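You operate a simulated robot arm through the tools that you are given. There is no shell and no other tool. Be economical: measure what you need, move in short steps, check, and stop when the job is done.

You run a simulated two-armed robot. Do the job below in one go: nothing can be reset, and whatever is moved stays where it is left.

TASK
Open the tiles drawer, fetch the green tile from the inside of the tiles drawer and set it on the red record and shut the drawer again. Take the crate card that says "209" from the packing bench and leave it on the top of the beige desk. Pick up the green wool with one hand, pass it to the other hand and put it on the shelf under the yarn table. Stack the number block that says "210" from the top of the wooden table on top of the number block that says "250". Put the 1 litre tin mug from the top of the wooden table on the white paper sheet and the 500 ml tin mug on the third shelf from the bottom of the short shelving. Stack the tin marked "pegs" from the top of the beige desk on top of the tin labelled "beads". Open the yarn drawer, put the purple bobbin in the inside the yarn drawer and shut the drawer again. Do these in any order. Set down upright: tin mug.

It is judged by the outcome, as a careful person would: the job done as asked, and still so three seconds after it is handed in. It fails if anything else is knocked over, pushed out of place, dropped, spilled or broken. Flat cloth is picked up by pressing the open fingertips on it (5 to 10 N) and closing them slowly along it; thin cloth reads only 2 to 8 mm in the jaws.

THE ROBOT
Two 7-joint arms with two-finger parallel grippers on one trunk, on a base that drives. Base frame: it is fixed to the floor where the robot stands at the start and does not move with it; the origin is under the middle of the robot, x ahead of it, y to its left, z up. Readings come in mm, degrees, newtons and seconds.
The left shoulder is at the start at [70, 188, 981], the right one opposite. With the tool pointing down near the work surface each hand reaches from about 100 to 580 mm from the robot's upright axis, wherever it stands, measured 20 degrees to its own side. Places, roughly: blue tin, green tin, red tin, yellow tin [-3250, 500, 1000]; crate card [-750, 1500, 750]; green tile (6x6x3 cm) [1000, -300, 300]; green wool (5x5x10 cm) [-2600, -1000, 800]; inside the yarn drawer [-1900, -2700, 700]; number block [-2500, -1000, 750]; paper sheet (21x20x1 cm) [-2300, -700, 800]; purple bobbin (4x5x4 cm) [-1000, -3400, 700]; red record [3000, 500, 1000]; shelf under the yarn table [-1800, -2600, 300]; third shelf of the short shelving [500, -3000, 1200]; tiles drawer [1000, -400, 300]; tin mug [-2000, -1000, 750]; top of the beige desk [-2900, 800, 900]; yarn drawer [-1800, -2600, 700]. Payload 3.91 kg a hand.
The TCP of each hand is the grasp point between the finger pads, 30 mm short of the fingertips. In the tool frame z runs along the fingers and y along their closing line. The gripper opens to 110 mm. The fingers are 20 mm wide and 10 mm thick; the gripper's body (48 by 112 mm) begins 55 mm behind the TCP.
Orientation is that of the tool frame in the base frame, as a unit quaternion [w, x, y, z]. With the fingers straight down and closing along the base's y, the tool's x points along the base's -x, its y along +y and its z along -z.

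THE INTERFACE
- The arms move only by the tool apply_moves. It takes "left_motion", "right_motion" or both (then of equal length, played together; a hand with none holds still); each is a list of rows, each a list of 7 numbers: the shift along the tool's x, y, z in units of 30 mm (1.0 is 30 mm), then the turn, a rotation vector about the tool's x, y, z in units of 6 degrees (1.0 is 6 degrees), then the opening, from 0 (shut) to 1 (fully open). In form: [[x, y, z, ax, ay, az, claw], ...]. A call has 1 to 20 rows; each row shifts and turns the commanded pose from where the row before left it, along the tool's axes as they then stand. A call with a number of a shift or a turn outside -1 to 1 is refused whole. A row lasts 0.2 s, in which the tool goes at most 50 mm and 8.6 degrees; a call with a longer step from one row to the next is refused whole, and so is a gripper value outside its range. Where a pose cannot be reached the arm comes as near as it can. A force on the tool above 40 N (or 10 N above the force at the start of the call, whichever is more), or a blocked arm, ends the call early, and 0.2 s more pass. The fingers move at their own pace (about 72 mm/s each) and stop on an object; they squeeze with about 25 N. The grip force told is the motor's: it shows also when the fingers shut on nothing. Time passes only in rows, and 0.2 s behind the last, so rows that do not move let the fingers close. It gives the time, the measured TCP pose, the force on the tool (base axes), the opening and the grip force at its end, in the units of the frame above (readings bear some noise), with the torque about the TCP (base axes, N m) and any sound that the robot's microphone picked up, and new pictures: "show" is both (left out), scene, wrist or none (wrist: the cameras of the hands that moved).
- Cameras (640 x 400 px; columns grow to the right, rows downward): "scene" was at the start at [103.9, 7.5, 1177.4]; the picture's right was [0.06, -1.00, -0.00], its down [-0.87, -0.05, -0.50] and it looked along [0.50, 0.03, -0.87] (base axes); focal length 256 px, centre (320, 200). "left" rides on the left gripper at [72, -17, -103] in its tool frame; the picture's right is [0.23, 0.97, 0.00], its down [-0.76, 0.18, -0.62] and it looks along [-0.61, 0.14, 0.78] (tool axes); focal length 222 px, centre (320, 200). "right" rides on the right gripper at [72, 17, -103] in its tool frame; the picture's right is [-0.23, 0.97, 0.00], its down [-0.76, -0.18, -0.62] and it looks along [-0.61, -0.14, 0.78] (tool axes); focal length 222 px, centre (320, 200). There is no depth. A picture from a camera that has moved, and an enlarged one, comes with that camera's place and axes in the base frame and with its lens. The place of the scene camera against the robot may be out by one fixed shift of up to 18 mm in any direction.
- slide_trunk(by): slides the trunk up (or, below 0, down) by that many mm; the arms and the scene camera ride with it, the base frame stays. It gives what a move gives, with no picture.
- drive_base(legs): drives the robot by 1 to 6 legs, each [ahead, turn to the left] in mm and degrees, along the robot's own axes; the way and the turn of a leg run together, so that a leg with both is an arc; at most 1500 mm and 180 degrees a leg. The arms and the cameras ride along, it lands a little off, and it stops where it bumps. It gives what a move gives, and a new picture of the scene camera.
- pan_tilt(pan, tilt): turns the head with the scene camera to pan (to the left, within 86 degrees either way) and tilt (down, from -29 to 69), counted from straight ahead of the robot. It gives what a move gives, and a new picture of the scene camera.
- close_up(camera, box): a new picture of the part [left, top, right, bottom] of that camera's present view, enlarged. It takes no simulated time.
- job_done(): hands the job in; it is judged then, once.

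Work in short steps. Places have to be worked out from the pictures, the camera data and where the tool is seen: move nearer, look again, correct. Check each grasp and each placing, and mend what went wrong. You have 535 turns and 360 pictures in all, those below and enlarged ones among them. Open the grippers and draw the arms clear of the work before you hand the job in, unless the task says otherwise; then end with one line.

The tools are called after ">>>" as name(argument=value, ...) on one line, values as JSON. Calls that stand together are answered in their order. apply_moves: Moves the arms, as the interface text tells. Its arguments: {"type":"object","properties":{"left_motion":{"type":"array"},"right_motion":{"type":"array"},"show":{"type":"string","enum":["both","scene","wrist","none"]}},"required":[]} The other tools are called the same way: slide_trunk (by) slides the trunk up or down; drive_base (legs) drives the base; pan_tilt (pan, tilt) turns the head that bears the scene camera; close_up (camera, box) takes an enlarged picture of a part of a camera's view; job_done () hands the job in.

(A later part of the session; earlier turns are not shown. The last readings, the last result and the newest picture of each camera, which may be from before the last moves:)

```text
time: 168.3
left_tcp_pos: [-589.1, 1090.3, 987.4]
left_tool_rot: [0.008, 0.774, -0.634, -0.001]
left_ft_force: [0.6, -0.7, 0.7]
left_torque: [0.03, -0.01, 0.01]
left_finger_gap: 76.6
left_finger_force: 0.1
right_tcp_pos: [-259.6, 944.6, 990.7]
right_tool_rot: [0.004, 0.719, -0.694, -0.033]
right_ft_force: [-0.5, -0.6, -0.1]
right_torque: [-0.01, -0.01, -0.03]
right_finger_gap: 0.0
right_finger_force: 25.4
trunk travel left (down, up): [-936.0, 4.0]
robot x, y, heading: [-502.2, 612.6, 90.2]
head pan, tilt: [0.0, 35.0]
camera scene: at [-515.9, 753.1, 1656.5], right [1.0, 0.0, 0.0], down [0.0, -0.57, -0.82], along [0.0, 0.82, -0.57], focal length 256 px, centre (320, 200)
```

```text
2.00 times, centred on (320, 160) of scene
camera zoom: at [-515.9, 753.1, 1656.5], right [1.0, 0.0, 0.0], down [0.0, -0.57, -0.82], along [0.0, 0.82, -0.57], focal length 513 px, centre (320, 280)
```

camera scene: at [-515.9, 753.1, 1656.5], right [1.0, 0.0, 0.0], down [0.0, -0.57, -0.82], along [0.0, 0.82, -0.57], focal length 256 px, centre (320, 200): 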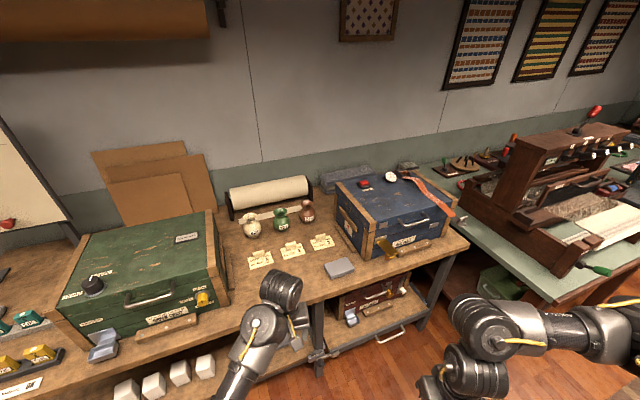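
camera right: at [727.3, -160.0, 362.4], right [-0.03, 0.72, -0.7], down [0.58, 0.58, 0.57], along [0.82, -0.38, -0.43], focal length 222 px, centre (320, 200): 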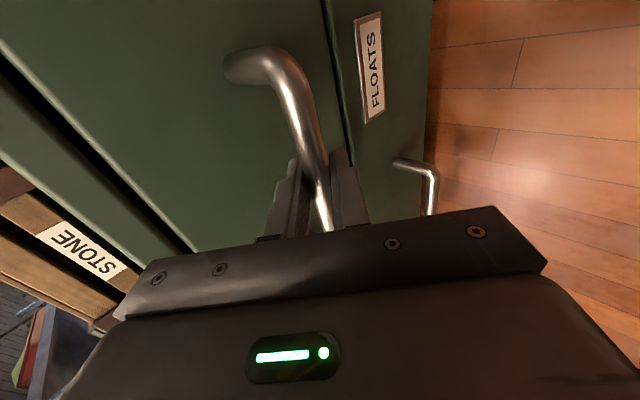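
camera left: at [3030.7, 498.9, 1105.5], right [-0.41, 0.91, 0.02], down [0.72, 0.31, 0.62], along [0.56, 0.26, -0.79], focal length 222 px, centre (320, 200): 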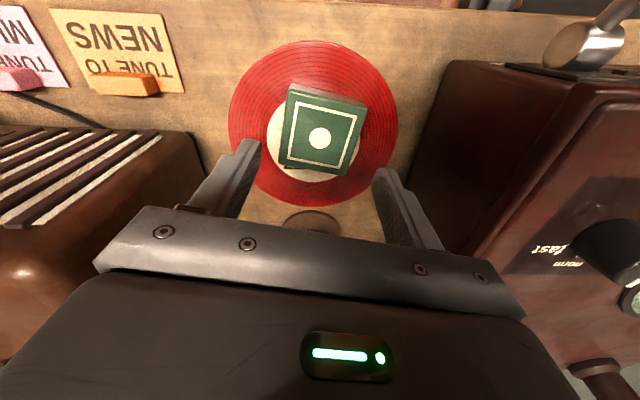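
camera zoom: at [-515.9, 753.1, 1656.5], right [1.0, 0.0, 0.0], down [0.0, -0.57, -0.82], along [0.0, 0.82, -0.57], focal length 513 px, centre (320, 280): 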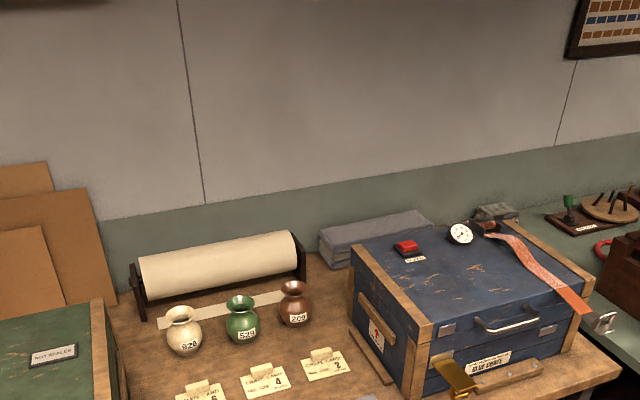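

>>> close_up(camera="scene", box=[230, 190, 350, 290])

```text
4.00 times, centred on (290, 240) of scene
camera zoom: at [-515.9, 753.1, 1656.5], right [1.0, 0.0, 0.0], down [0.0, -0.57, -0.82], along [0.0, 0.82, -0.57], focal length 1026 px, centre (440, 40)
```

zoom: 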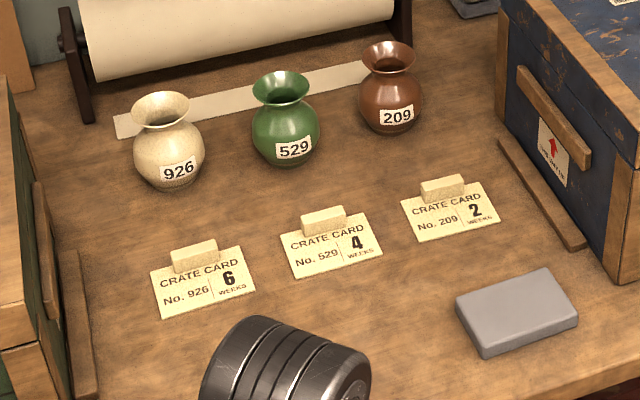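

The "No. 209" card has a grip tab at about (-514,1697,~790). I shift right and approach so it lies in the left hand's range.

>>> drive_base(legs=[[0, -90], [140, 0], [0, 90], [400, 0]])

>>> pan_tilt(pan=10, tilt=50)

```text
time: 179.3
left_tcp_pos: [-421.1, 1487.6, 988.5]
left_tool_rot: [0.008, 0.761, -0.649, -0.001]
left_ft_force: [0.8, 0.1, -0.8]
left_torque: [0.0, -0.01, -0.02]
left_finger_gap: 76.9
left_finger_force: 0.0
right_tcp_pos: [-96.2, 1327.7, 990.6]
right_tool_rot: [-0.004, -0.706, 0.708, 0.032]
right_ft_force: [0.1, -0.3, 1.0]
right_torque: [0.02, 0.0, 0.04]
right_finger_gap: 0.0
right_finger_force: 25.1
trunk travel left (down, up): [-936.0, 4.0]
robot x, y, heading: [-351.7, 1005.5, 87.9]
head pan, tilt: [0.0, 35.0]
camera scene: at [-361.5, 1146.6, 1656.6], right [1.0, -0.04, 0.0], down [-0.02, -0.57, -0.82], along [0.03, 0.82, -0.57], focal length 256 px, centre (320, 200)
```

scene: 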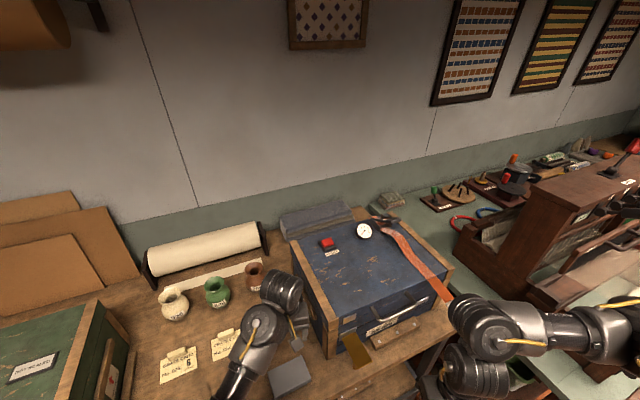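

```text
time: 180.1
left_tcp_pos: [-420.9, 1490.0, 988.6]
left_tool_rot: [0.009, 0.761, -0.649, -0.001]
left_ft_force: [-0.1, 0.3, -0.2]
left_torque: [0.01, -0.01, 0.03]
left_finger_gap: 77.0
left_finger_force: 0.0
right_tcp_pos: [-96.1, 1328.5, 990.7]
right_tool_rot: [-0.004, -0.706, 0.708, 0.032]
right_ft_force: [0.8, -0.6, -0.9]
right_torque: [0.01, -0.01, 0.01]
right_finger_gap: 0.1
right_finger_force: 25.2
trunk travel left (down, up): [-936.0, 4.0]
robot x, y, heading: [-352.9, 1003.1, 88.1]
head pan, tilt: [10.0, 50.0]
camera scene: at [-374.9, 1137.0, 1634.8], right [0.99, 0.14, 0.0], down [0.1, -0.76, -0.64], along [-0.09, 0.64, -0.77], focal length 256 px, centre (320, 200)
```

scene: 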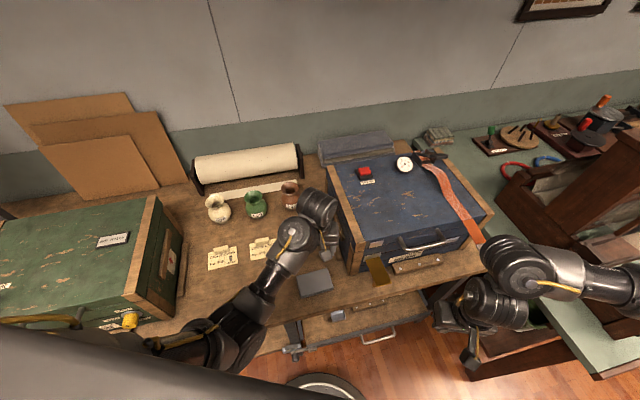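

Card tab estimate (-513,1650,815). Drive 50 mm closer and look with the left wrist camera.

>>> drive_base(legs=[[55, 0]])

>>> apply_moves(left_motion=[[-0.5, -0.5, 0, 0, 0, -1, 0.7], [-0.5, -0.5, 0, 0, 0, -0.8, 0.7], [-0.5, -0.5, 0, 0, 0, 0, 0.7]], show="wrist")

```text
time: 181.0
left_tcp_pos: [-418.8, 1533.4, 992.2]
left_tool_rot: [0.004, 0.76, -0.65, -0.003]
left_ft_force: [0.3, -1.1, 0.4]
left_torque: [0.06, -0.02, 0.01]
left_finger_gap: 77.1
left_finger_force: 0.1
right_tcp_pos: [-95.4, 1371.9, 994.4]
right_tool_rot: [0.0, -0.705, 0.708, 0.035]
right_ft_force: [-0.9, -0.5, 0.0]
right_torque: [0.09, -0.03, -0.01]
right_finger_gap: 0.0
right_finger_force: 24.9
trunk travel left (down, up): [-936.0, 4.0]
robot x, y, heading: [-357.9, 1057.6, 87.8]
head pan, tilt: [10.0, 50.0]
camera scene: at [-374.0, 1175.3, 1636.1], right [0.99, 0.14, 0.0], down [0.11, -0.75, -0.65], along [-0.09, 0.64, -0.76], focal length 256 px, centre (320, 200)
```

scene: 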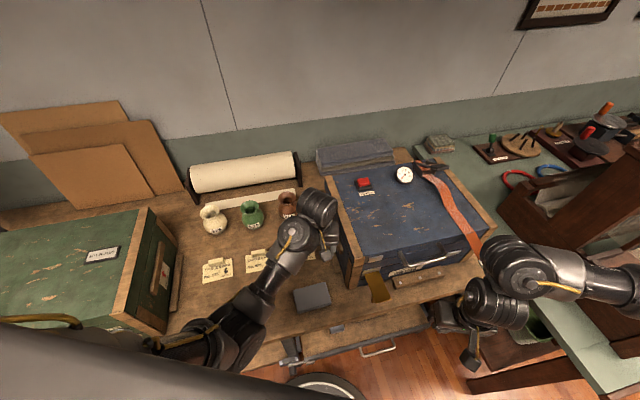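

```text
time: 181.9
left_tcp_pos: [-396.4, 1589.1, 984.9]
left_tool_rot: [0.016, 0.82, -0.573, 0.0]
left_ft_force: [-27.5, -24.0, 15.1]
left_torque: [1.06, -1.36, -0.17]
left_finger_gap: 60.1
left_finger_force: 0.0
right_tcp_pos: [-98.7, 1377.5, 995.3]
right_tool_rot: [0.002, 0.707, -0.706, -0.032]
right_ft_force: [-0.1, -0.2, 0.2]
right_torque: [-0.01, -0.01, 0.02]
right_finger_gap: 0.0
right_finger_force: 25.1
trunk travel left (down, up): [-936.0, 4.0]
robot x, y, heading: [-352.9, 1060.6, 88.1]
head pan, tilt: [10.0, 50.0]
stopped in row 3 (left hand): the force on the tool passed its limit at 42 N (the readings are from after the stop); the commanded pose is now the measured one
camera left: at [-353.3, 1529.1, 1089.7], right [-0.84, -0.55, 0.03], down [-0.42, 0.67, 0.61], along [-0.36, 0.5, -0.79], focal length 222 px, centre (320, 200)
```

left: 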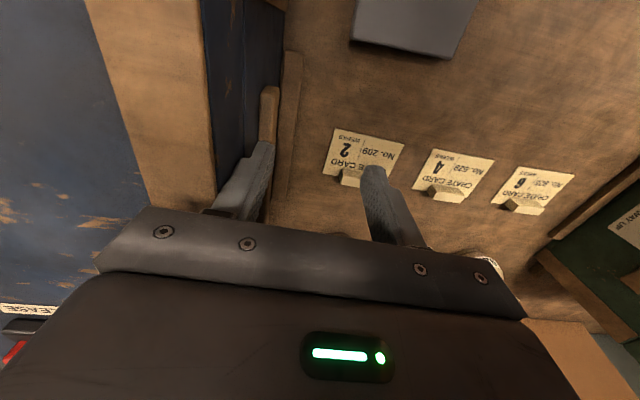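

I moved the wrong way and touched the blue box's side. Move left, away from it, immediately.

>>> apply_moves(left_motion=[[0, 0.7, -0.2, 0, 0, 0, 0.6], [0, 1, -0.2, 0, 0, 0, 0.6], [0, 1, 0, 0, 0, 0, 0.6], [0, 0.8, 0, 0, 0, 0, 0.6]], show="both")

```text
time: 182.9
left_tcp_pos: [-459.0, 1561.6, 986.6]
left_tool_rot: [0.013, 0.819, -0.574, -0.001]
left_ft_force: [-1.0, -0.3, 0.0]
left_torque: [0.0, -0.04, -0.02]
left_finger_gap: 65.9
left_finger_force: 0.1
left hand out of reach, approached as far as the arm can: row 3, 4
right_tcp_pos: [-93.6, 1381.8, 990.9]
right_tool_rot: [-0.004, -0.706, 0.707, 0.032]
right_ft_force: [0.2, -0.1, -0.1]
right_torque: [-0.01, -0.01, -0.04]
right_finger_gap: 0.1
right_finger_force: 25.0
trunk travel left (down, up): [-936.0, 4.0]
robot x, y, heading: [-351.0, 1059.7, 87.9]
head pan, tilt: [10.0, 50.0]
camera scene: at [-372.4, 1190.2, 1634.7], right [0.99, 0.14, 0.0], down [0.11, -0.76, -0.64], along [-0.09, 0.64, -0.77], focal length 256 px, centre (320, 200)
camera left: at [-416.3, 1501.1, 1090.6], right [-0.84, -0.55, 0.03], down [-0.42, 0.67, 0.62], along [-0.35, 0.51, -0.79], focal length 222 px, centre (320, 200)
```

scene: 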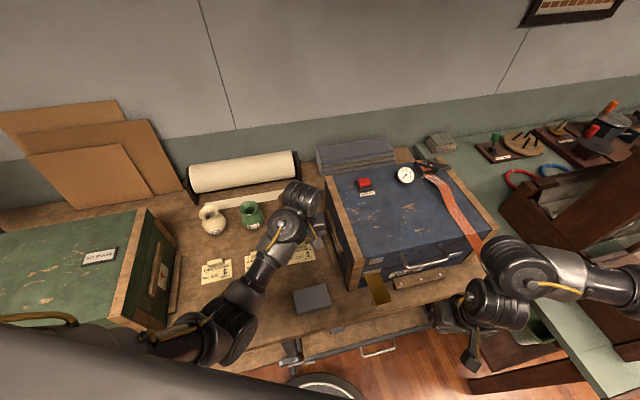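
left: 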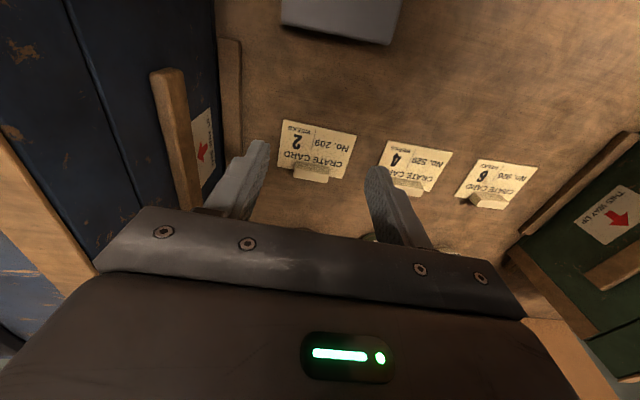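

Tab triangulates to (-506,1652,~798). Lower the trunk 70 mm and move over it.

>>> slide_trunk(by=-70)

>>> apply_moves(left_motion=[[-0.8, 0.15, 0, 0, 0, 0, 0.6], [-0.8, 0.1, 0, 0, 0, 0, 0.6], [-0.9, 0.1, 0, 0, 0, 0, 0.6], [-0.85, 0.1, 0, 0, 0, 0, 0.6]], show="wrist")

```text
time: 184.0
left_tcp_pos: [-459.2, 1562.9, 916.0]
left_tool_rot: [0.013, 0.819, -0.574, -0.002]
left_ft_force: [-0.5, -0.2, 0.4]
left_torque: [0.01, -0.01, -0.01]
left_finger_gap: 66.0
left_finger_force: 0.1
right_tcp_pos: [-94.4, 1381.0, 920.9]
right_tool_rot: [-0.005, -0.706, 0.707, 0.032]
right_ft_force: [-0.1, 0.4, 0.4]
right_torque: [0.04, 0.0, -0.03]
right_finger_gap: 0.1
right_finger_force: 25.0
trunk travel left (down, up): [-866.0, 74.0]
robot x, y, heading: [-355.1, 1058.0, 87.9]
head pan, tilt: [10.0, 50.0]
```

```text
time: 185.0
left_tcp_pos: [-509.6, 1651.6, 914.4]
left_tool_rot: [0.013, 0.819, -0.574, -0.001]
left_ft_force: [0.8, 0.9, 0.0]
left_torque: [-0.01, 0.01, 0.06]
left_finger_gap: 65.9
left_finger_force: 0.0
right_tcp_pos: [-95.1, 1381.5, 922.0]
right_tool_rot: [-0.004, -0.706, 0.707, 0.031]
right_ft_force: [0.0, 0.6, 0.2]
right_torque: [-0.03, 0.0, -0.04]
right_finger_gap: 0.1
right_finger_force: 25.2
trunk travel left (down, up): [-866.0, 74.0]
robot x, y, heading: [-352.7, 1058.5, 88.2]
head pan, tilt: [10.0, 50.0]
camera left: at [-465.8, 1592.2, 1018.5], right [-0.84, -0.55, 0.03], down [-0.42, 0.67, 0.62], along [-0.35, 0.51, -0.79], focal length 222 px, centre (320, 200)
```

left: 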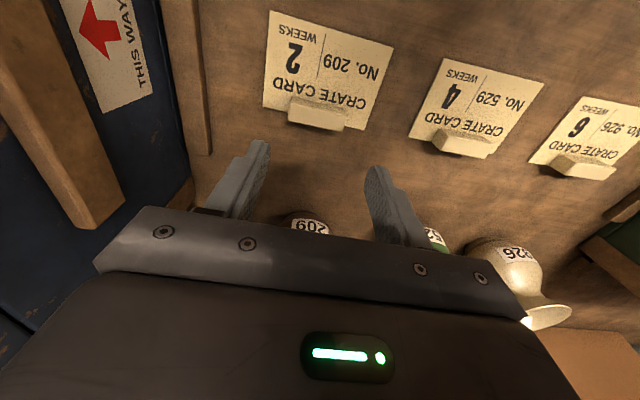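

Refined tab (-500,1642,~820). Correct and descend 50 mm, look again.

>>> apply_moves(left_motion=[[0.43, -0.2, 0, 0, 0, 0, 0.6], [0, 0, 0.9, 0, 0, 0, 0.6], [0, 0, 0.8, 0, 0, 0, 0.6]], show="wrist")

```text
time: 185.8
left_tcp_pos: [-498.0, 1640.9, 864.5]
left_tool_rot: [0.013, 0.818, -0.574, -0.003]
left_ft_force: [-0.5, -0.1, -0.1]
left_torque: [0.0, 0.03, -0.03]
left_finger_gap: 66.0
left_finger_force: 0.0
right_tcp_pos: [-95.6, 1381.1, 921.3]
right_tool_rot: [0.005, 0.707, -0.707, -0.032]
right_ft_force: [-0.5, -0.2, -0.7]
right_torque: [-0.03, -0.02, -0.01]
right_finger_gap: 0.0
right_finger_force: 24.7
trunk travel left (down, up): [-866.0, 74.0]
robot x, y, heading: [-350.1, 1057.3, 87.8]
head pan, tilt: [10.0, 50.0]
camera left: at [-455.9, 1580.3, 967.8], right [-0.84, -0.55, 0.02], down [-0.42, 0.67, 0.62], along [-0.35, 0.51, -0.79], focal length 222 px, centre (320, 200)
```

left: 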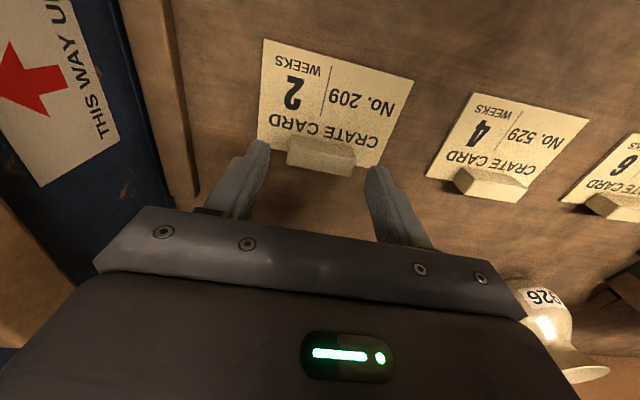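

Tab is between fingertips. Descend in small steps until light contact.

>>> apply_moves(left_motion=[[0, 0, 0.4, 0, 0, 0, 0.55], [0, 0, 0.3, 0, 0, 0, 0.55], [0, 0, 0.2, 0, 0, 0, 0.55]], show="wrist")

```text
time: 186.6
left_tcp_pos: [-499.1, 1638.7, 837.2]
left_tool_rot: [0.012, 0.819, -0.574, -0.001]
left_ft_force: [0.5, 0.5, -0.4]
left_torque: [0.01, -0.02, -0.02]
left_finger_gap: 60.6
left_finger_force: 0.0
right_tcp_pos: [-95.0, 1381.6, 921.3]
right_tool_rot: [-0.006, -0.707, 0.707, 0.033]
right_ft_force: [-0.5, 1.0, -0.4]
right_torque: [0.0, 0.0, 0.0]
right_finger_gap: 0.0
right_finger_force: 25.0
trunk travel left (down, up): [-866.0, 74.0]
robot x, y, heading: [-352.6, 1063.6, 88.1]
head pan, tilt: [10.0, 50.0]
camera left: at [-456.0, 1579.2, 941.6], right [-0.84, -0.55, 0.03], down [-0.42, 0.67, 0.62], along [-0.35, 0.51, -0.79], focal length 222 px, centre (320, 200)
```

left: 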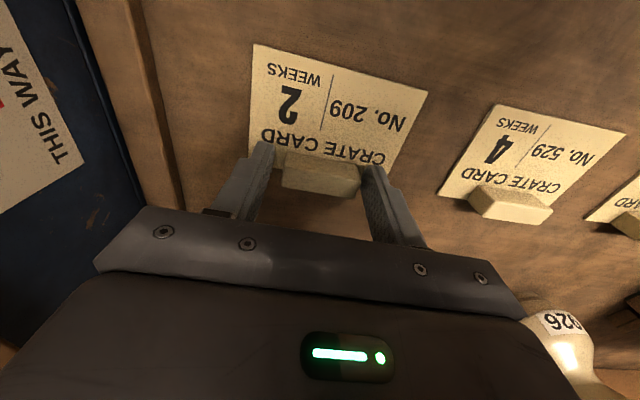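

Shift 7 mm toward the wall and continue down.

>>> apply_moves(left_motion=[[-0.25, 0, 0.15, 0, 0, 0, 0.55], [0, 0, 0.2, 0, 0, 0, 0.55], [0, 0, 0.15, 0, 0, 0, 0.55]], show="wrist")

```text
time: 187.4
left_tcp_pos: [-501.1, 1648.1, 832.6]
left_tool_rot: [0.005, 0.82, -0.573, -0.005]
left_ft_force: [-0.2, -9.8, 25.0]
left_torque: [-0.08, -0.8, -0.32]
left_finger_gap: 58.7
left_finger_force: 0.0
right_tcp_pos: [-96.3, 1378.6, 921.8]
right_tool_rot: [-0.005, -0.706, 0.707, 0.034]
right_ft_force: [-0.4, 0.6, 0.6]
right_torque: [-0.01, -0.01, 0.01]
right_finger_gap: 0.0
right_finger_force: 25.2
trunk travel left (down, up): [-866.0, 74.0]
robot x, y, heading: [-355.0, 1062.5, 88.1]
head pan, tilt: [10.0, 50.0]
stopped in row 3 (left hand): the force on the tool passed its limit at 46 N (the readings are from after the stop); the commanded pose is now the measured one
camera left: at [-458.0, 1587.4, 935.7], right [-0.84, -0.55, 0.01], down [-0.42, 0.66, 0.63], along [-0.35, 0.52, -0.78], focal length 222 px, centre (320, 200)
```

left: 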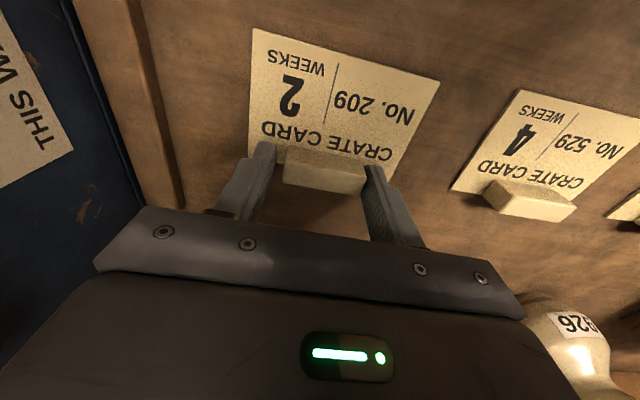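

Fingertips are on the card surface (z≈802). Lift 2–3 mm and close on the tab.

>>> apply_moves(left_motion=[[0, 0, -0.12, 0, 0, 0, 0.5], [0, 0, 0, 0, 0, 0, 0.2], [0, 0, 0, 0, 0, 0, 0.2], [0, 0, 0, 0, 0, 0, 0.2]], show="wrist")

```text
time: 188.4
left_tcp_pos: [-500.6, 1649.0, 832.7]
left_tool_rot: [0.007, 0.82, -0.573, -0.004]
left_ft_force: [-3.0, 1.9, 11.4]
left_torque: [0.31, -0.51, 0.1]
left_finger_gap: 48.9
left_finger_force: 24.9
right_tcp_pos: [-95.2, 1380.4, 922.1]
right_tool_rot: [-0.005, -0.706, 0.707, 0.033]
right_ft_force: [0.0, -0.1, 0.4]
right_torque: [-0.01, 0.0, -0.01]
right_finger_gap: 0.0
right_finger_force: 25.3
trunk travel left (down, up): [-866.0, 74.0]
robot x, y, heading: [-353.7, 1058.4, 88.3]
head pan, tilt: [10.0, 50.0]
camera left: at [-458.6, 1587.2, 936.5], right [-0.84, -0.55, 0.02], down [-0.42, 0.66, 0.62], along [-0.35, 0.52, -0.78], focal length 222 px, centre (320, 200)
```

left: 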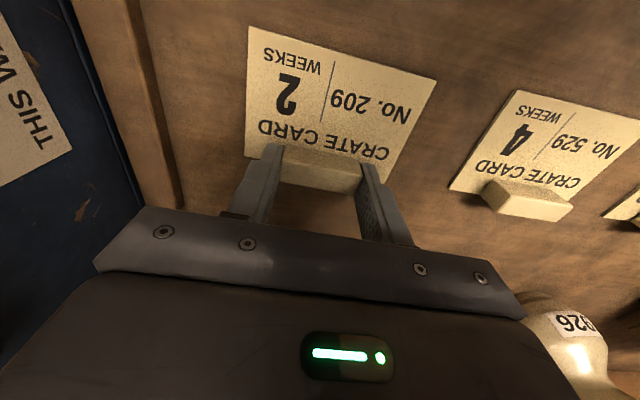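

Gripped at 49 mm. Lift 60 mm and check the card comes along.

>>> apply_moves(left_motion=[[0, 0, -0.6, 0, 0, 0, 0.2], [0, 0, -0.8, 0, 0, 0, 0.2], [0, 0, -0.8, 0, 0, 0, 0.2]], show="wrist")

```text
time: 189.2
left_tcp_pos: [-499.9, 1651.0, 897.4]
left_tool_rot: [0.009, 0.819, -0.573, -0.004]
left_ft_force: [-0.3, 0.5, -0.4]
left_torque: [0.01, 0.03, 0.0]
left_finger_gap: 48.5
left_finger_force: 25.1
right_tcp_pos: [-94.3, 1381.3, 921.1]
right_tool_rot: [-0.004, -0.706, 0.707, 0.032]
right_ft_force: [-0.1, -0.3, 0.1]
right_torque: [0.02, -0.01, -0.02]
right_finger_gap: 0.1
right_finger_force: 24.9
trunk travel left (down, up): [-866.0, 74.0]
robot x, y, heading: [-350.2, 1057.0, 88.0]
head pan, tilt: [10.0, 50.0]
camera left: at [-457.1, 1589.2, 1000.7], right [-0.84, -0.55, 0.02], down [-0.42, 0.66, 0.62], along [-0.35, 0.51, -0.78], focal length 222 px, centre (320, 200)
```

left: 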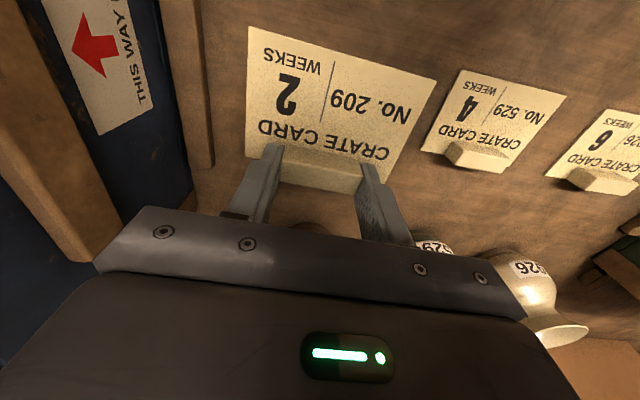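

Card 209 is held. Raise, back away, and head west toward the beige desk.

>>> slide_trunk(by=70)

>>> drive_base(legs=[[-560, 0], [0, 92], [900, 0]])

>>> pan_tilt(pan=0, tilt=25)

>>> pan_tilt(pan=60, tilt=25)

```text
time: 190.3
left_tcp_pos: [-500.3, 1649.9, 967.9]
left_tool_rot: [0.008, 0.819, -0.573, -0.004]
left_ft_force: [0.8, 0.1, -0.3]
left_torque: [-0.02, 0.03, -0.02]
left_finger_gap: 48.5
left_finger_force: 25.0
right_tcp_pos: [-95.8, 1381.7, 991.0]
right_tool_rot: [0.005, 0.707, -0.707, -0.032]
right_ft_force: [-0.6, -0.7, -0.6]
right_torque: [0.02, 0.02, -0.03]
right_finger_gap: 0.0
right_finger_force: 25.3
trunk travel left (down, up): [-936.0, 4.0]
robot x, y, heading: [-350.8, 1060.7, 88.0]
head pan, tilt: [10.0, 50.0]
```

```text
time: 201.8
left_tcp_pos: [-1854.3, 341.6, 967.9]
left_tool_rot: [0.008, 0.982, 0.189, 0.004]
left_ft_force: [0.0, 0.2, 0.0]
left_torque: [0.0, 0.04, 0.0]
left_finger_gap: 48.6
left_finger_force: 25.3
right_tcp_pos: [-1597.3, 754.7, 992.8]
right_tool_rot: [0.026, 0.999, 0.013, -0.019]
right_ft_force: [-0.1, -0.1, 1.0]
right_torque: [-0.02, 0.01, 0.05]
right_finger_gap: 0.0
right_finger_force: 25.0
trunk travel left (down, up): [-936.0, 4.0]
robot x, y, heading: [-1268.1, 503.7, 179.6]
head pan, tilt: [10.0, 50.0]
camera scene: at [-1406.9, 496.8, 1634.8], right [-0.17, 0.99, 0.0], down [0.76, 0.13, -0.64], along [-0.63, -0.11, -0.77], focal length 256 px, centre (320, 200)
```

scene: 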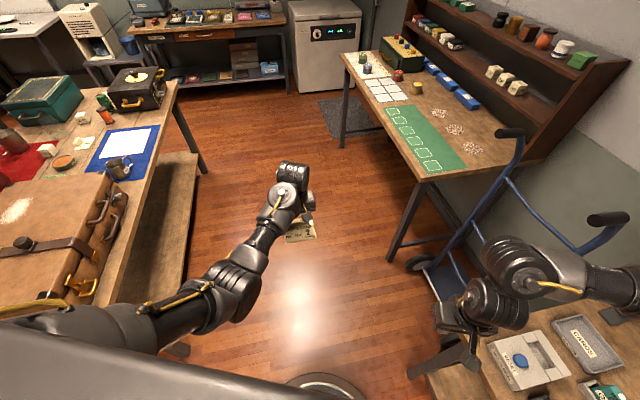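

```text
time: 202.6
left_tcp_pos: [-1855.7, 341.7, 967.7]
left_tool_rot: [0.008, 0.982, 0.188, 0.003]
left_ft_force: [-0.2, -0.5, -0.2]
left_torque: [-0.01, 0.01, -0.04]
left_finger_gap: 48.5
left_finger_force: 24.4
right_tcp_pos: [-1598.0, 754.9, 991.7]
right_tool_rot: [0.027, 0.999, 0.013, -0.019]
right_ft_force: [-0.2, 0.3, -0.5]
right_torque: [-0.01, 0.03, 0.0]
right_finger_gap: 0.0
right_finger_force: 24.9
trunk travel left (down, up): [-936.0, 4.0]
robot x, y, heading: [-1268.6, 504.1, 179.7]
head pan, tilt: [0.0, 25.0]
camera scene: at [-1423.9, 510.2, 1672.2], right [0.01, 1.0, 0.0], down [0.42, 0.0, -0.91], along [-0.91, 0.01, -0.42], focal length 256 px, centre (320, 200)
```

scene: 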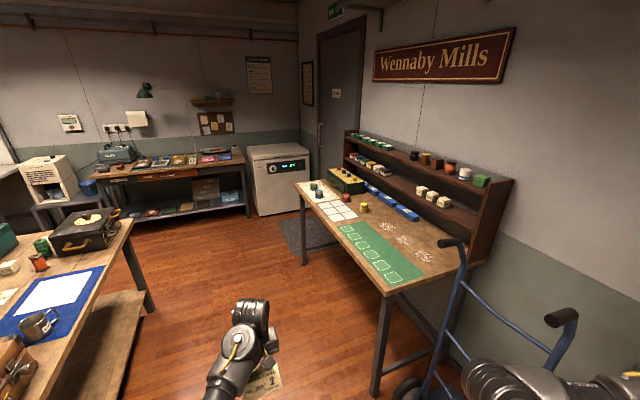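

```text
time: 203.9
left_tcp_pos: [-1855.4, 341.9, 967.0]
left_tool_rot: [0.009, 0.982, 0.188, 0.003]
left_ft_force: [0.5, -0.3, -0.5]
left_torque: [0.0, 0.01, -0.01]
left_finger_gap: 48.6
left_finger_force: 25.1
right_tcp_pos: [-1598.1, 753.0, 991.6]
right_tool_rot: [0.026, 0.999, 0.013, -0.019]
right_ft_force: [0.5, 0.1, -0.7]
right_torque: [0.0, -0.03, 0.04]
right_finger_gap: 0.0
right_finger_force: 25.0
trunk travel left (down, up): [-936.0, 4.0]
robot x, y, heading: [-1269.9, 506.5, 179.8]
head pan, tilt: [60.0, 25.0]
camera scene: at [-1378.3, 430.2, 1672.3], right [-0.86, 0.51, 0.0], down [0.21, 0.36, -0.91], along [-0.46, -0.78, -0.42], focal length 256 px, centre (320, 200)
```

scene: 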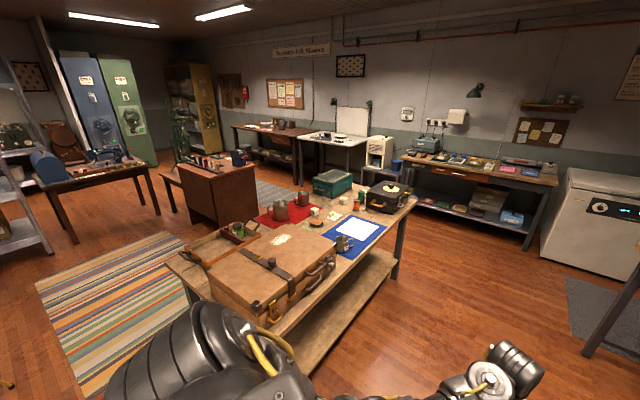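

The beige desk with hutch is ahead on the right; the wooden table is on the left. Zoom on the desk.

>>> pan_tilt(pan=-8, tilt=25)

>>> close_up(camera="scene", box=[240, 120, 480, 300])

```text
time: 205.3
left_tcp_pos: [-1855.1, 341.3, 967.6]
left_tool_rot: [0.008, 0.982, 0.188, 0.004]
left_ft_force: [0.3, 0.5, 0.0]
left_torque: [-0.04, 0.01, 0.02]
left_finger_gap: 48.2
left_finger_force: 24.8
right_tcp_pos: [-1597.6, 754.0, 991.6]
right_tool_rot: [0.027, 0.999, 0.014, -0.018]
right_ft_force: [0.1, 0.7, -0.4]
right_torque: [-0.02, 0.03, -0.01]
right_finger_gap: 0.1
right_finger_force: 25.2
trunk travel left (down, up): [-936.0, 4.0]
robot x, y, heading: [-1270.4, 504.1, 179.3]
head pan, tilt: [-8.0, 25.0]
camera scene: at [-1422.9, 523.0, 1672.3], right [0.14, 0.99, 0.0], down [0.42, -0.06, -0.91], along [-0.9, 0.13, -0.42], focal length 256 px, centre (320, 200)
```

scene: 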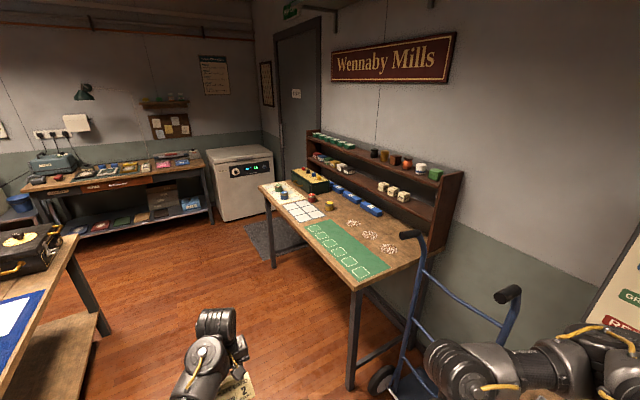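

```text
2.22 times, centred on (360, 210) of scene
camera zoom: at [-1422.9, 523.0, 1672.3], right [0.14, 0.99, 0.0], down [0.42, -0.06, -0.91], along [-0.9, 0.13, -0.42], focal length 570 px, centre (231, 178)
```

zoom: 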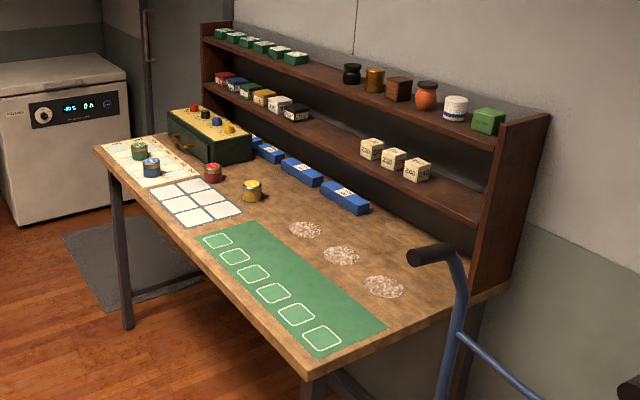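

Plan: drive along the aisle parallel to the desk (about 20° off), stopping in front at a safe distance, then face it (heading ~110°).

>>> drive_base(legs=[[0, 22.5], [1260, 0], [0, -92]])

>>> pan_tilt(pan=0, tilt=35)

>>> close_up(camera="scene", box=[80, 90, 400, 290])

```text
time: 216.8
left_tcp_pos: [-2803.2, 516.5, 966.5]
left_tool_rot: [0.008, 0.913, -0.407, -0.002]
left_ft_force: [0.2, -0.6, 0.3]
left_torque: [0.02, -0.05, 0.0]
left_finger_gap: 48.7
left_finger_force: 25.1
right_tcp_pos: [-2326.1, 416.5, 991.2]
right_tool_rot: [0.011, 0.828, -0.559, -0.031]
right_ft_force: [-0.8, 0.8, 0.3]
right_torque: [0.0, 0.0, 0.0]
right_finger_gap: 0.0
right_finger_force: 24.8
trunk travel left (down, up): [-936.0, 4.0]
robot x, y, heading: [-2446.1, 22.2, 109.7]
head pan, tilt: [-8.0, 25.0]
camera scene: at [-2494.3, 163.8, 1672.3], right [0.98, 0.21, 0.0], down [0.09, -0.41, -0.91], along [-0.19, 0.89, -0.42], focal length 256 px, centre (320, 200)
```

scene: 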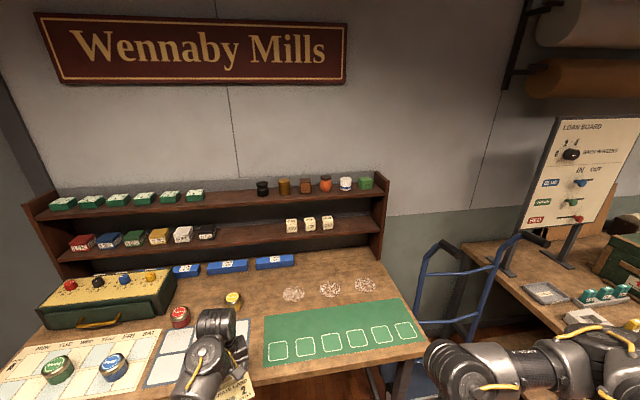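

```text
time: 217.6
left_tcp_pos: [-2803.2, 515.8, 966.3]
left_tool_rot: [0.009, 0.913, -0.407, -0.001]
left_ft_force: [-0.3, -0.9, 0.6]
left_torque: [-0.01, 0.0, -0.03]
left_finger_gap: 48.6
left_finger_force: 24.7
right_tcp_pos: [-2325.9, 416.5, 990.6]
right_tool_rot: [0.011, 0.828, -0.56, -0.03]
right_ft_force: [1.1, 0.0, 0.8]
right_torque: [0.02, 0.01, -0.01]
right_finger_gap: 0.0
right_finger_force: 25.3
trunk travel left (down, up): [-936.0, 4.0]
robot x, y, heading: [-2446.6, 24.1, 110.2]
head pan, tilt: [0.0, 35.0]
camera scene: at [-2504.8, 156.5, 1656.6], right [0.94, 0.34, 0.0], down [0.2, -0.54, -0.82], along [-0.28, 0.77, -0.57], focal length 256 px, centre (320, 200)
```

scene: 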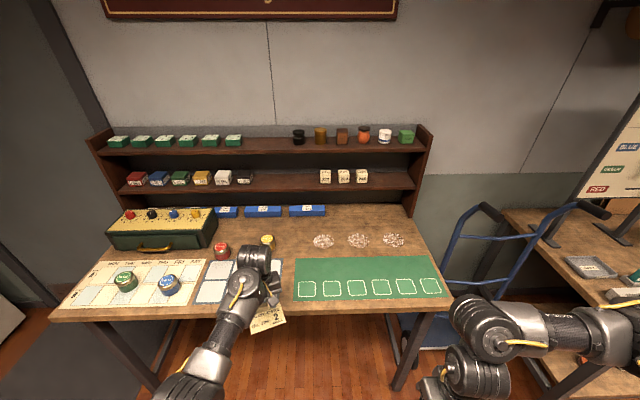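

```text
2.00 times, centred on (240, 190) of scene
camera zoom: at [-2504.8, 156.5, 1656.6], right [0.94, 0.34, 0.0], down [0.2, -0.54, -0.82], along [-0.28, 0.77, -0.57], focal length 513 px, centre (480, 220)
```

zoom: 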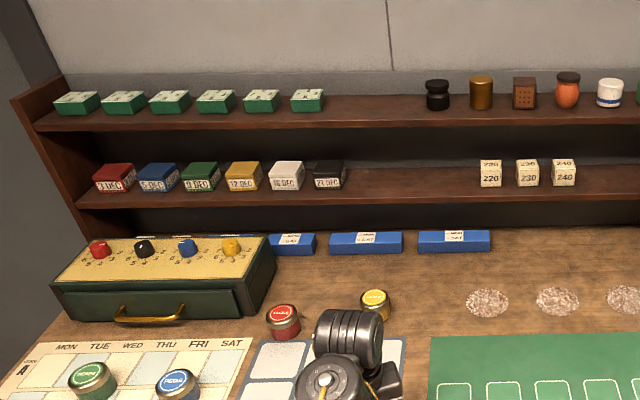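

>>> close_up(camera="scene", box=[95, 225, 295, 310])

```text
3.20 times, centred on (195, 268) of scene
camera zoom: at [-2504.8, 156.5, 1656.6], right [0.94, 0.34, 0.0], down [0.2, -0.54, -0.82], along [-0.28, 0.77, -0.57], focal length 821 px, centre (720, -16)
```

zoom: 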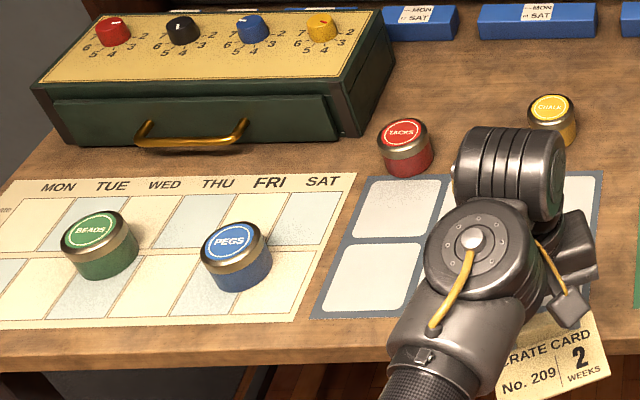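

PEGS is blue, BEADS is green. I'll lay the card on bare wood right of the yellow tin: shift the hand 45 mm right first, then drive forward.

>>> apply_moves(left_motion=[[0.28, -0.7, 0, 0, 0, 0, 0.2], [0.28, -0.7, 0, 0, 0, 0, 0.2]], show="none")

>>> drive_base(legs=[[300, 0]])

>>> pan_tilt(pan=10, tilt=50)

```text
time: 218.2
left_tcp_pos: [-2758.2, 531.6, 967.2]
left_tool_rot: [0.009, 0.914, -0.407, -0.002]
left_ft_force: [-0.3, 0.0, -0.9]
left_torque: [-0.01, 0.02, 0.0]
left_finger_gap: 48.8
left_finger_force: 25.0
right_tcp_pos: [-2324.0, 417.2, 990.8]
right_tool_rot: [0.01, 0.828, -0.56, -0.03]
right_ft_force: [-0.5, -0.3, 0.7]
right_torque: [0.02, 0.02, 0.0]
right_finger_gap: 0.0
right_finger_force: 25.0
trunk travel left (down, up): [-936.0, 4.0]
robot x, y, heading: [-2442.3, 26.7, 109.7]
head pan, tilt: [0.0, 35.0]
```

```text
time: 220.2
left_tcp_pos: [-2863.9, 810.8, 968.1]
left_tool_rot: [0.008, 0.914, -0.406, -0.002]
left_ft_force: [-0.6, -0.8, -0.5]
left_torque: [0.03, 0.0, 0.0]
left_finger_gap: 48.5
left_finger_force: 25.1
right_tcp_pos: [-2429.4, 697.2, 992.3]
right_tool_rot: [0.011, 0.829, -0.559, -0.031]
right_ft_force: [0.3, 0.4, -0.8]
right_torque: [0.02, 0.01, -0.03]
right_finger_gap: 0.0
right_finger_force: 25.5
trunk travel left (down, up): [-936.0, 4.0]
robot x, y, heading: [-2547.9, 300.0, 110.1]
head pan, tilt: [0.0, 35.0]
camera scene: at [-2607.1, 435.2, 1656.7], right [0.94, 0.34, 0.0], down [0.2, -0.54, -0.82], along [-0.28, 0.77, -0.57], focal length 256 px, centre (320, 200)
```

scene: 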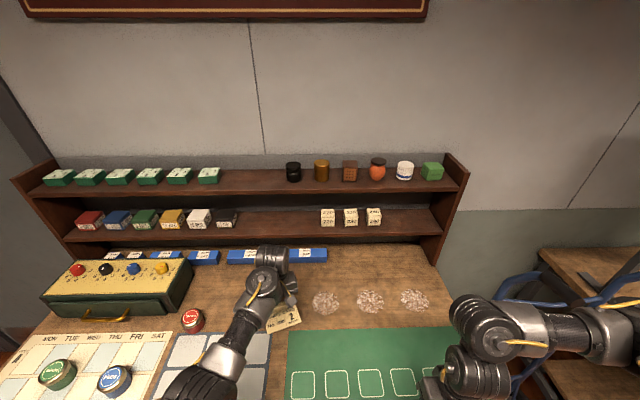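

```text
time: 221.0
left_tcp_pos: [-2864.3, 812.6, 965.2]
left_tool_rot: [0.008, 0.914, -0.406, -0.003]
left_ft_force: [0.1, -0.1, 0.0]
left_torque: [0.01, 0.03, 0.0]
left_finger_gap: 48.8
left_finger_force: 25.2
right_tcp_pos: [-2430.8, 698.4, 990.3]
right_tool_rot: [0.012, 0.829, -0.558, -0.031]
right_ft_force: [0.2, 0.3, -0.9]
right_torque: [0.0, -0.01, -0.01]
right_finger_gap: 0.3
right_finger_force: 25.2
trunk travel left (down, up): [-936.0, 4.0]
robot x, y, heading: [-2547.8, 302.8, 109.9]
head pan, tilt: [10.0, 50.0]
camera scene: at [-2616.4, 422.2, 1634.7], right [0.87, 0.5, 0.0], down [0.38, -0.66, -0.64], along [-0.32, 0.56, -0.77], focal length 256 px, centre (320, 200)
```

scene: 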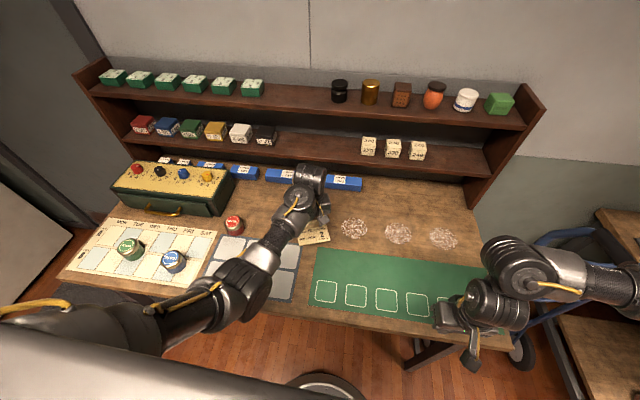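

Hand is over the intended spot. Check below via the left wrist camera.

>>> close_up(camera="left", box=[0, 0, 640, 400])

```text
1.00 times, centred on (320, 200) of left (not enlarged: the box is as wide or as high as the picture)
camera zoom: at [-2801.7, 771.5, 1069.6], right [-0.57, -0.82, 0.02], down [-0.64, 0.45, 0.62], along [-0.52, 0.34, -0.78], focal length 222 px, centre (320, 200)
```

zoom: 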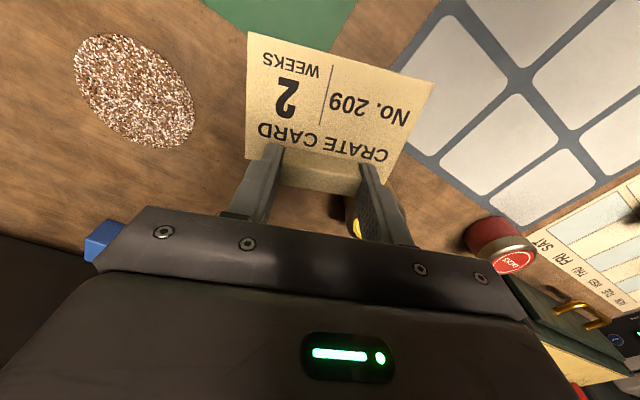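

Spot is clear (yellow tin ~65 mm aside). Shift 12 mm away from it and lower to near the surface.

>>> apply_moves(left_motion=[[0, -0.4, 0.5, 0, 0, 0, 0.2], [0, 0, 0.5, 0, 0, 0, 0.2], [0, 0, 0.2, 0, 0, 0, 0.2], [0, 0, 0.15, 0, 0, 0, 0.2], [0, 0, 0.15, 0, 0, 0, 0.2], [0, 0, 0.15, 0, 0, 0, 0.2]], show="wrist")

```text
time: 222.4
left_tcp_pos: [-2854.4, 817.9, 916.5]
left_tool_rot: [0.008, 0.914, -0.406, -0.002]
left_ft_force: [0.3, -0.4, -0.2]
left_torque: [0.02, -0.02, -0.01]
left_finger_gap: 48.6
left_finger_force: 24.8
right_tcp_pos: [-2429.5, 697.9, 992.0]
right_tool_rot: [0.011, 0.829, -0.558, -0.031]
right_ft_force: [0.6, 0.2, -0.4]
right_torque: [-0.03, -0.01, -0.04]
right_finger_gap: 0.2
right_finger_force: 25.1
trunk travel left (down, up): [-936.0, 4.0]
robot x, y, heading: [-2549.6, 304.0, 110.3]
head pan, tilt: [10.0, 50.0]
camera left: at [-2793.1, 777.3, 1020.1], right [-0.57, -0.82, 0.02], down [-0.64, 0.45, 0.62], along [-0.52, 0.34, -0.78], focal length 222 px, centre (320, 200)
```

left: 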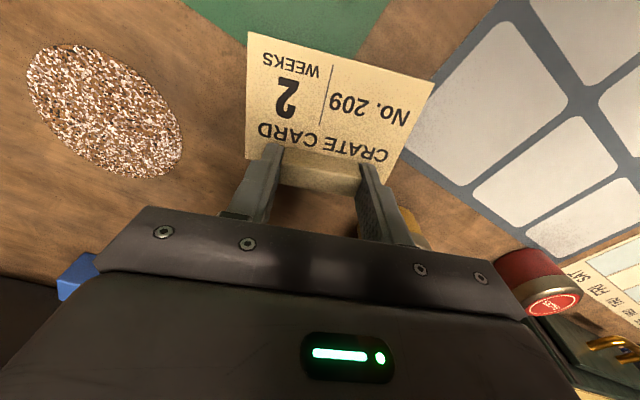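

Continue lowering slowly until contact.

>>> apply_moves(left_motion=[[0, 0, 0.15, 0, 0, 0, 0.2], [0, 0, 0.15, 0, 0, 0, 0.2], [0, 0, 0.12, 0, 0, 0, 0.2], [0, 0, 0.12, 0, 0, 0, 0.2], [0, 0, 0.12, 0, 0, 0, 0.2], [0, 0, 0.12, 0, 0, 0, 0.2]], show="wrist")

```text
time: 223.8
left_tcp_pos: [-2856.4, 818.8, 894.5]
left_tool_rot: [0.008, 0.914, -0.406, -0.002]
left_ft_force: [0.2, 0.5, 2.4]
left_torque: [0.06, -0.06, 0.04]
left_finger_gap: 48.8
left_finger_force: 24.8
right_tcp_pos: [-2430.2, 697.5, 991.6]
right_tool_rot: [0.011, 0.829, -0.559, -0.03]
right_ft_force: [-0.2, -0.6, 0.6]
right_torque: [-0.05, 0.0, 0.04]
right_finger_gap: 0.0
right_finger_force: 24.8
trunk travel left (down, up): [-936.0, 4.0]
robot x, y, heading: [-2548.8, 303.3, 110.0]
head pan, tilt: [10.0, 50.0]
camera left: at [-2793.1, 777.7, 997.4], right [-0.57, -0.82, 0.02], down [-0.64, 0.45, 0.62], along [-0.52, 0.35, -0.78], focal length 222 px, centre (320, 200)
```

left: 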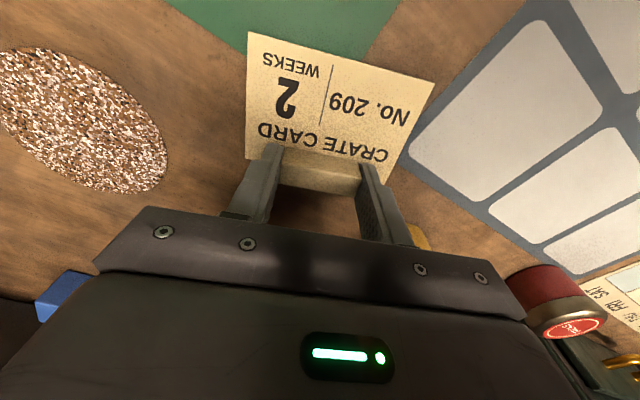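

Light contact (desk top ≈ 862). Release a little and rise.

>>> apply_moves(left_motion=[[0, 0, 0.05, 0, 0, 0, 0.2], [0, 0, 0, 0, 0, 0, 0.55], [0, 0, 0, 0, 0, 0, 0.55], [0, 0, -0.4, 0, 0, 0, 0.55], [0, 0, -0.8, 0, 0, 0, 0.55], [0, 0, -0.8, 0, 0, 0, 0.55], [0, 0, -0.8, 0, 0, 0, 0.55]], show="wrist")

```text
time: 225.4
left_tcp_pos: [-2855.6, 819.2, 975.2]
left_tool_rot: [0.009, 0.914, -0.406, -0.002]
left_ft_force: [-0.1, -0.1, -0.4]
left_torque: [0.01, 0.01, -0.02]
left_finger_gap: 60.3
left_finger_force: 0.0
right_tcp_pos: [-2430.1, 698.3, 991.0]
right_tool_rot: [0.012, 0.829, -0.558, -0.03]
right_ft_force: [0.2, -0.5, 0.3]
right_torque: [-0.02, 0.03, -0.02]
right_finger_gap: 0.0
right_finger_force: 25.2
trunk travel left (down, up): [-936.0, 4.0]
robot x, y, heading: [-2551.6, 306.1, 110.1]
head pan, tilt: [10.0, 50.0]
camera left: at [-2793.7, 778.9, 1078.2], right [-0.57, -0.82, 0.02], down [-0.64, 0.45, 0.62], along [-0.52, 0.34, -0.78], focal length 222 px, centre (320, 200)
```

left: 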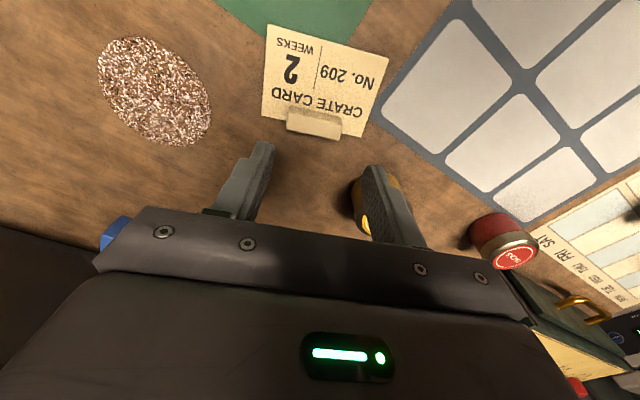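

Card 209 lies flat on bare desk wood. Now reposition along the desk to put PEGS and BEADS before the left hand.

>>> drive_base(legs=[[-310, 0], [0, 90], [500, 0], [0, -90]])

>>> apply_moves(left_motion=[[0, 0, 0.5, 0, 0, 1, 0.7], [0, 0, 0.5, 0, 0, 1, 0.7], [0, 0, 0, 0, 0, 1, 0.7], [0, 0, 0, 0, 0, 0.7, 0.7], [1, 0, 0, 0, 0, 0, 0.7], [1, 0, 0, 0, 0, 0, 0.7], [1, 0, 0, 0, 0, 0, 0.7], [1, 0, 0, 0, 0, 0, 0.7], [1, 0, 0, 0, 0, 0, 0.7]], show="scene")

```text
time: 237.6
left_tcp_pos: [-3214.2, 380.1, 975.0]
left_tool_rot: [0.009, 0.91, -0.415, -0.002]
left_ft_force: [-0.9, -0.4, -0.6]
left_torque: [0.02, 0.06, 0.04]
left_finger_gap: 60.7
left_finger_force: 0.1
right_tcp_pos: [-2790.4, 250.1, 991.4]
right_tool_rot: [0.01, 0.823, -0.566, -0.03]
right_ft_force: [-0.5, -0.8, 0.4]
right_torque: [-0.02, -0.02, -0.01]
right_finger_gap: 0.2
right_finger_force: 24.8
trunk travel left (down, up): [-936.0, 4.0]
robot x, y, heading: [-2915.8, -140.8, 109.0]
head pan, tilt: [10.0, 50.0]
camera scene: at [-2982.1, -22.8, 1634.8], right [0.87, 0.48, 0.0], down [0.37, -0.67, -0.64], along [-0.31, 0.56, -0.77], focal length 256 px, centre (320, 200)
```

scene: 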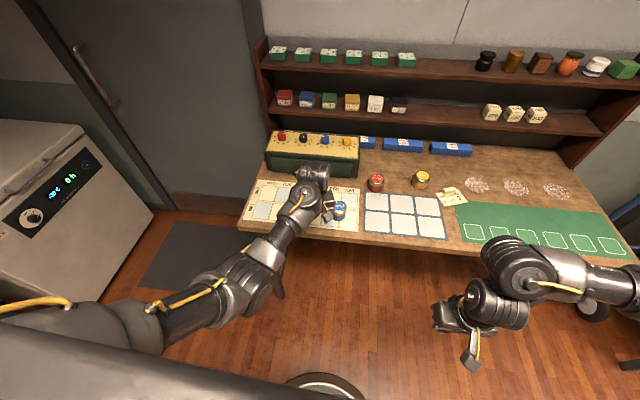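

```text
time: 239.6
left_tcp_pos: [-3166.5, 236.5, 947.3]
left_tool_rot: [0.008, 0.813, -0.583, 0.0]
left_ft_force: [0.7, -0.6, -0.5]
left_torque: [0.03, 0.02, -0.03]
left_finger_gap: 77.0
left_finger_force: 0.0
right_tcp_pos: [-2790.4, 249.8, 990.6]
right_tool_rot: [0.01, 0.823, -0.567, -0.031]
right_ft_force: [-0.1, -0.9, 0.1]
right_torque: [0.03, 0.03, -0.02]
right_finger_gap: 0.0
right_finger_force: 25.3
trunk travel left (down, up): [-936.0, 4.0]
robot x, y, heading: [-2915.5, -142.4, 109.2]
head pan, tilt: [10.0, 50.0]
camera scene: at [-2981.7, -24.7, 1634.9], right [0.87, 0.48, 0.0], down [0.37, -0.67, -0.64], along [-0.31, 0.56, -0.77], focal length 256 px, centre (320, 200)
```

scene: 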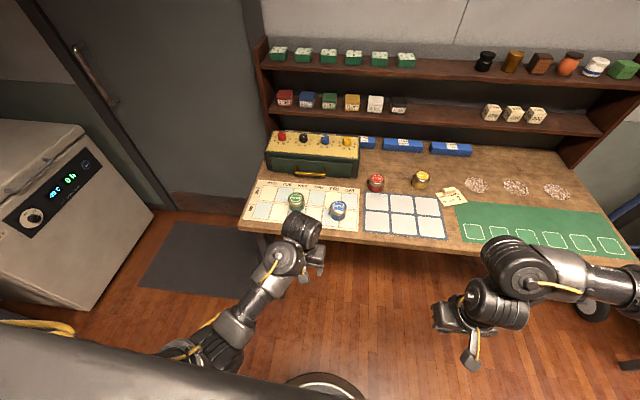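

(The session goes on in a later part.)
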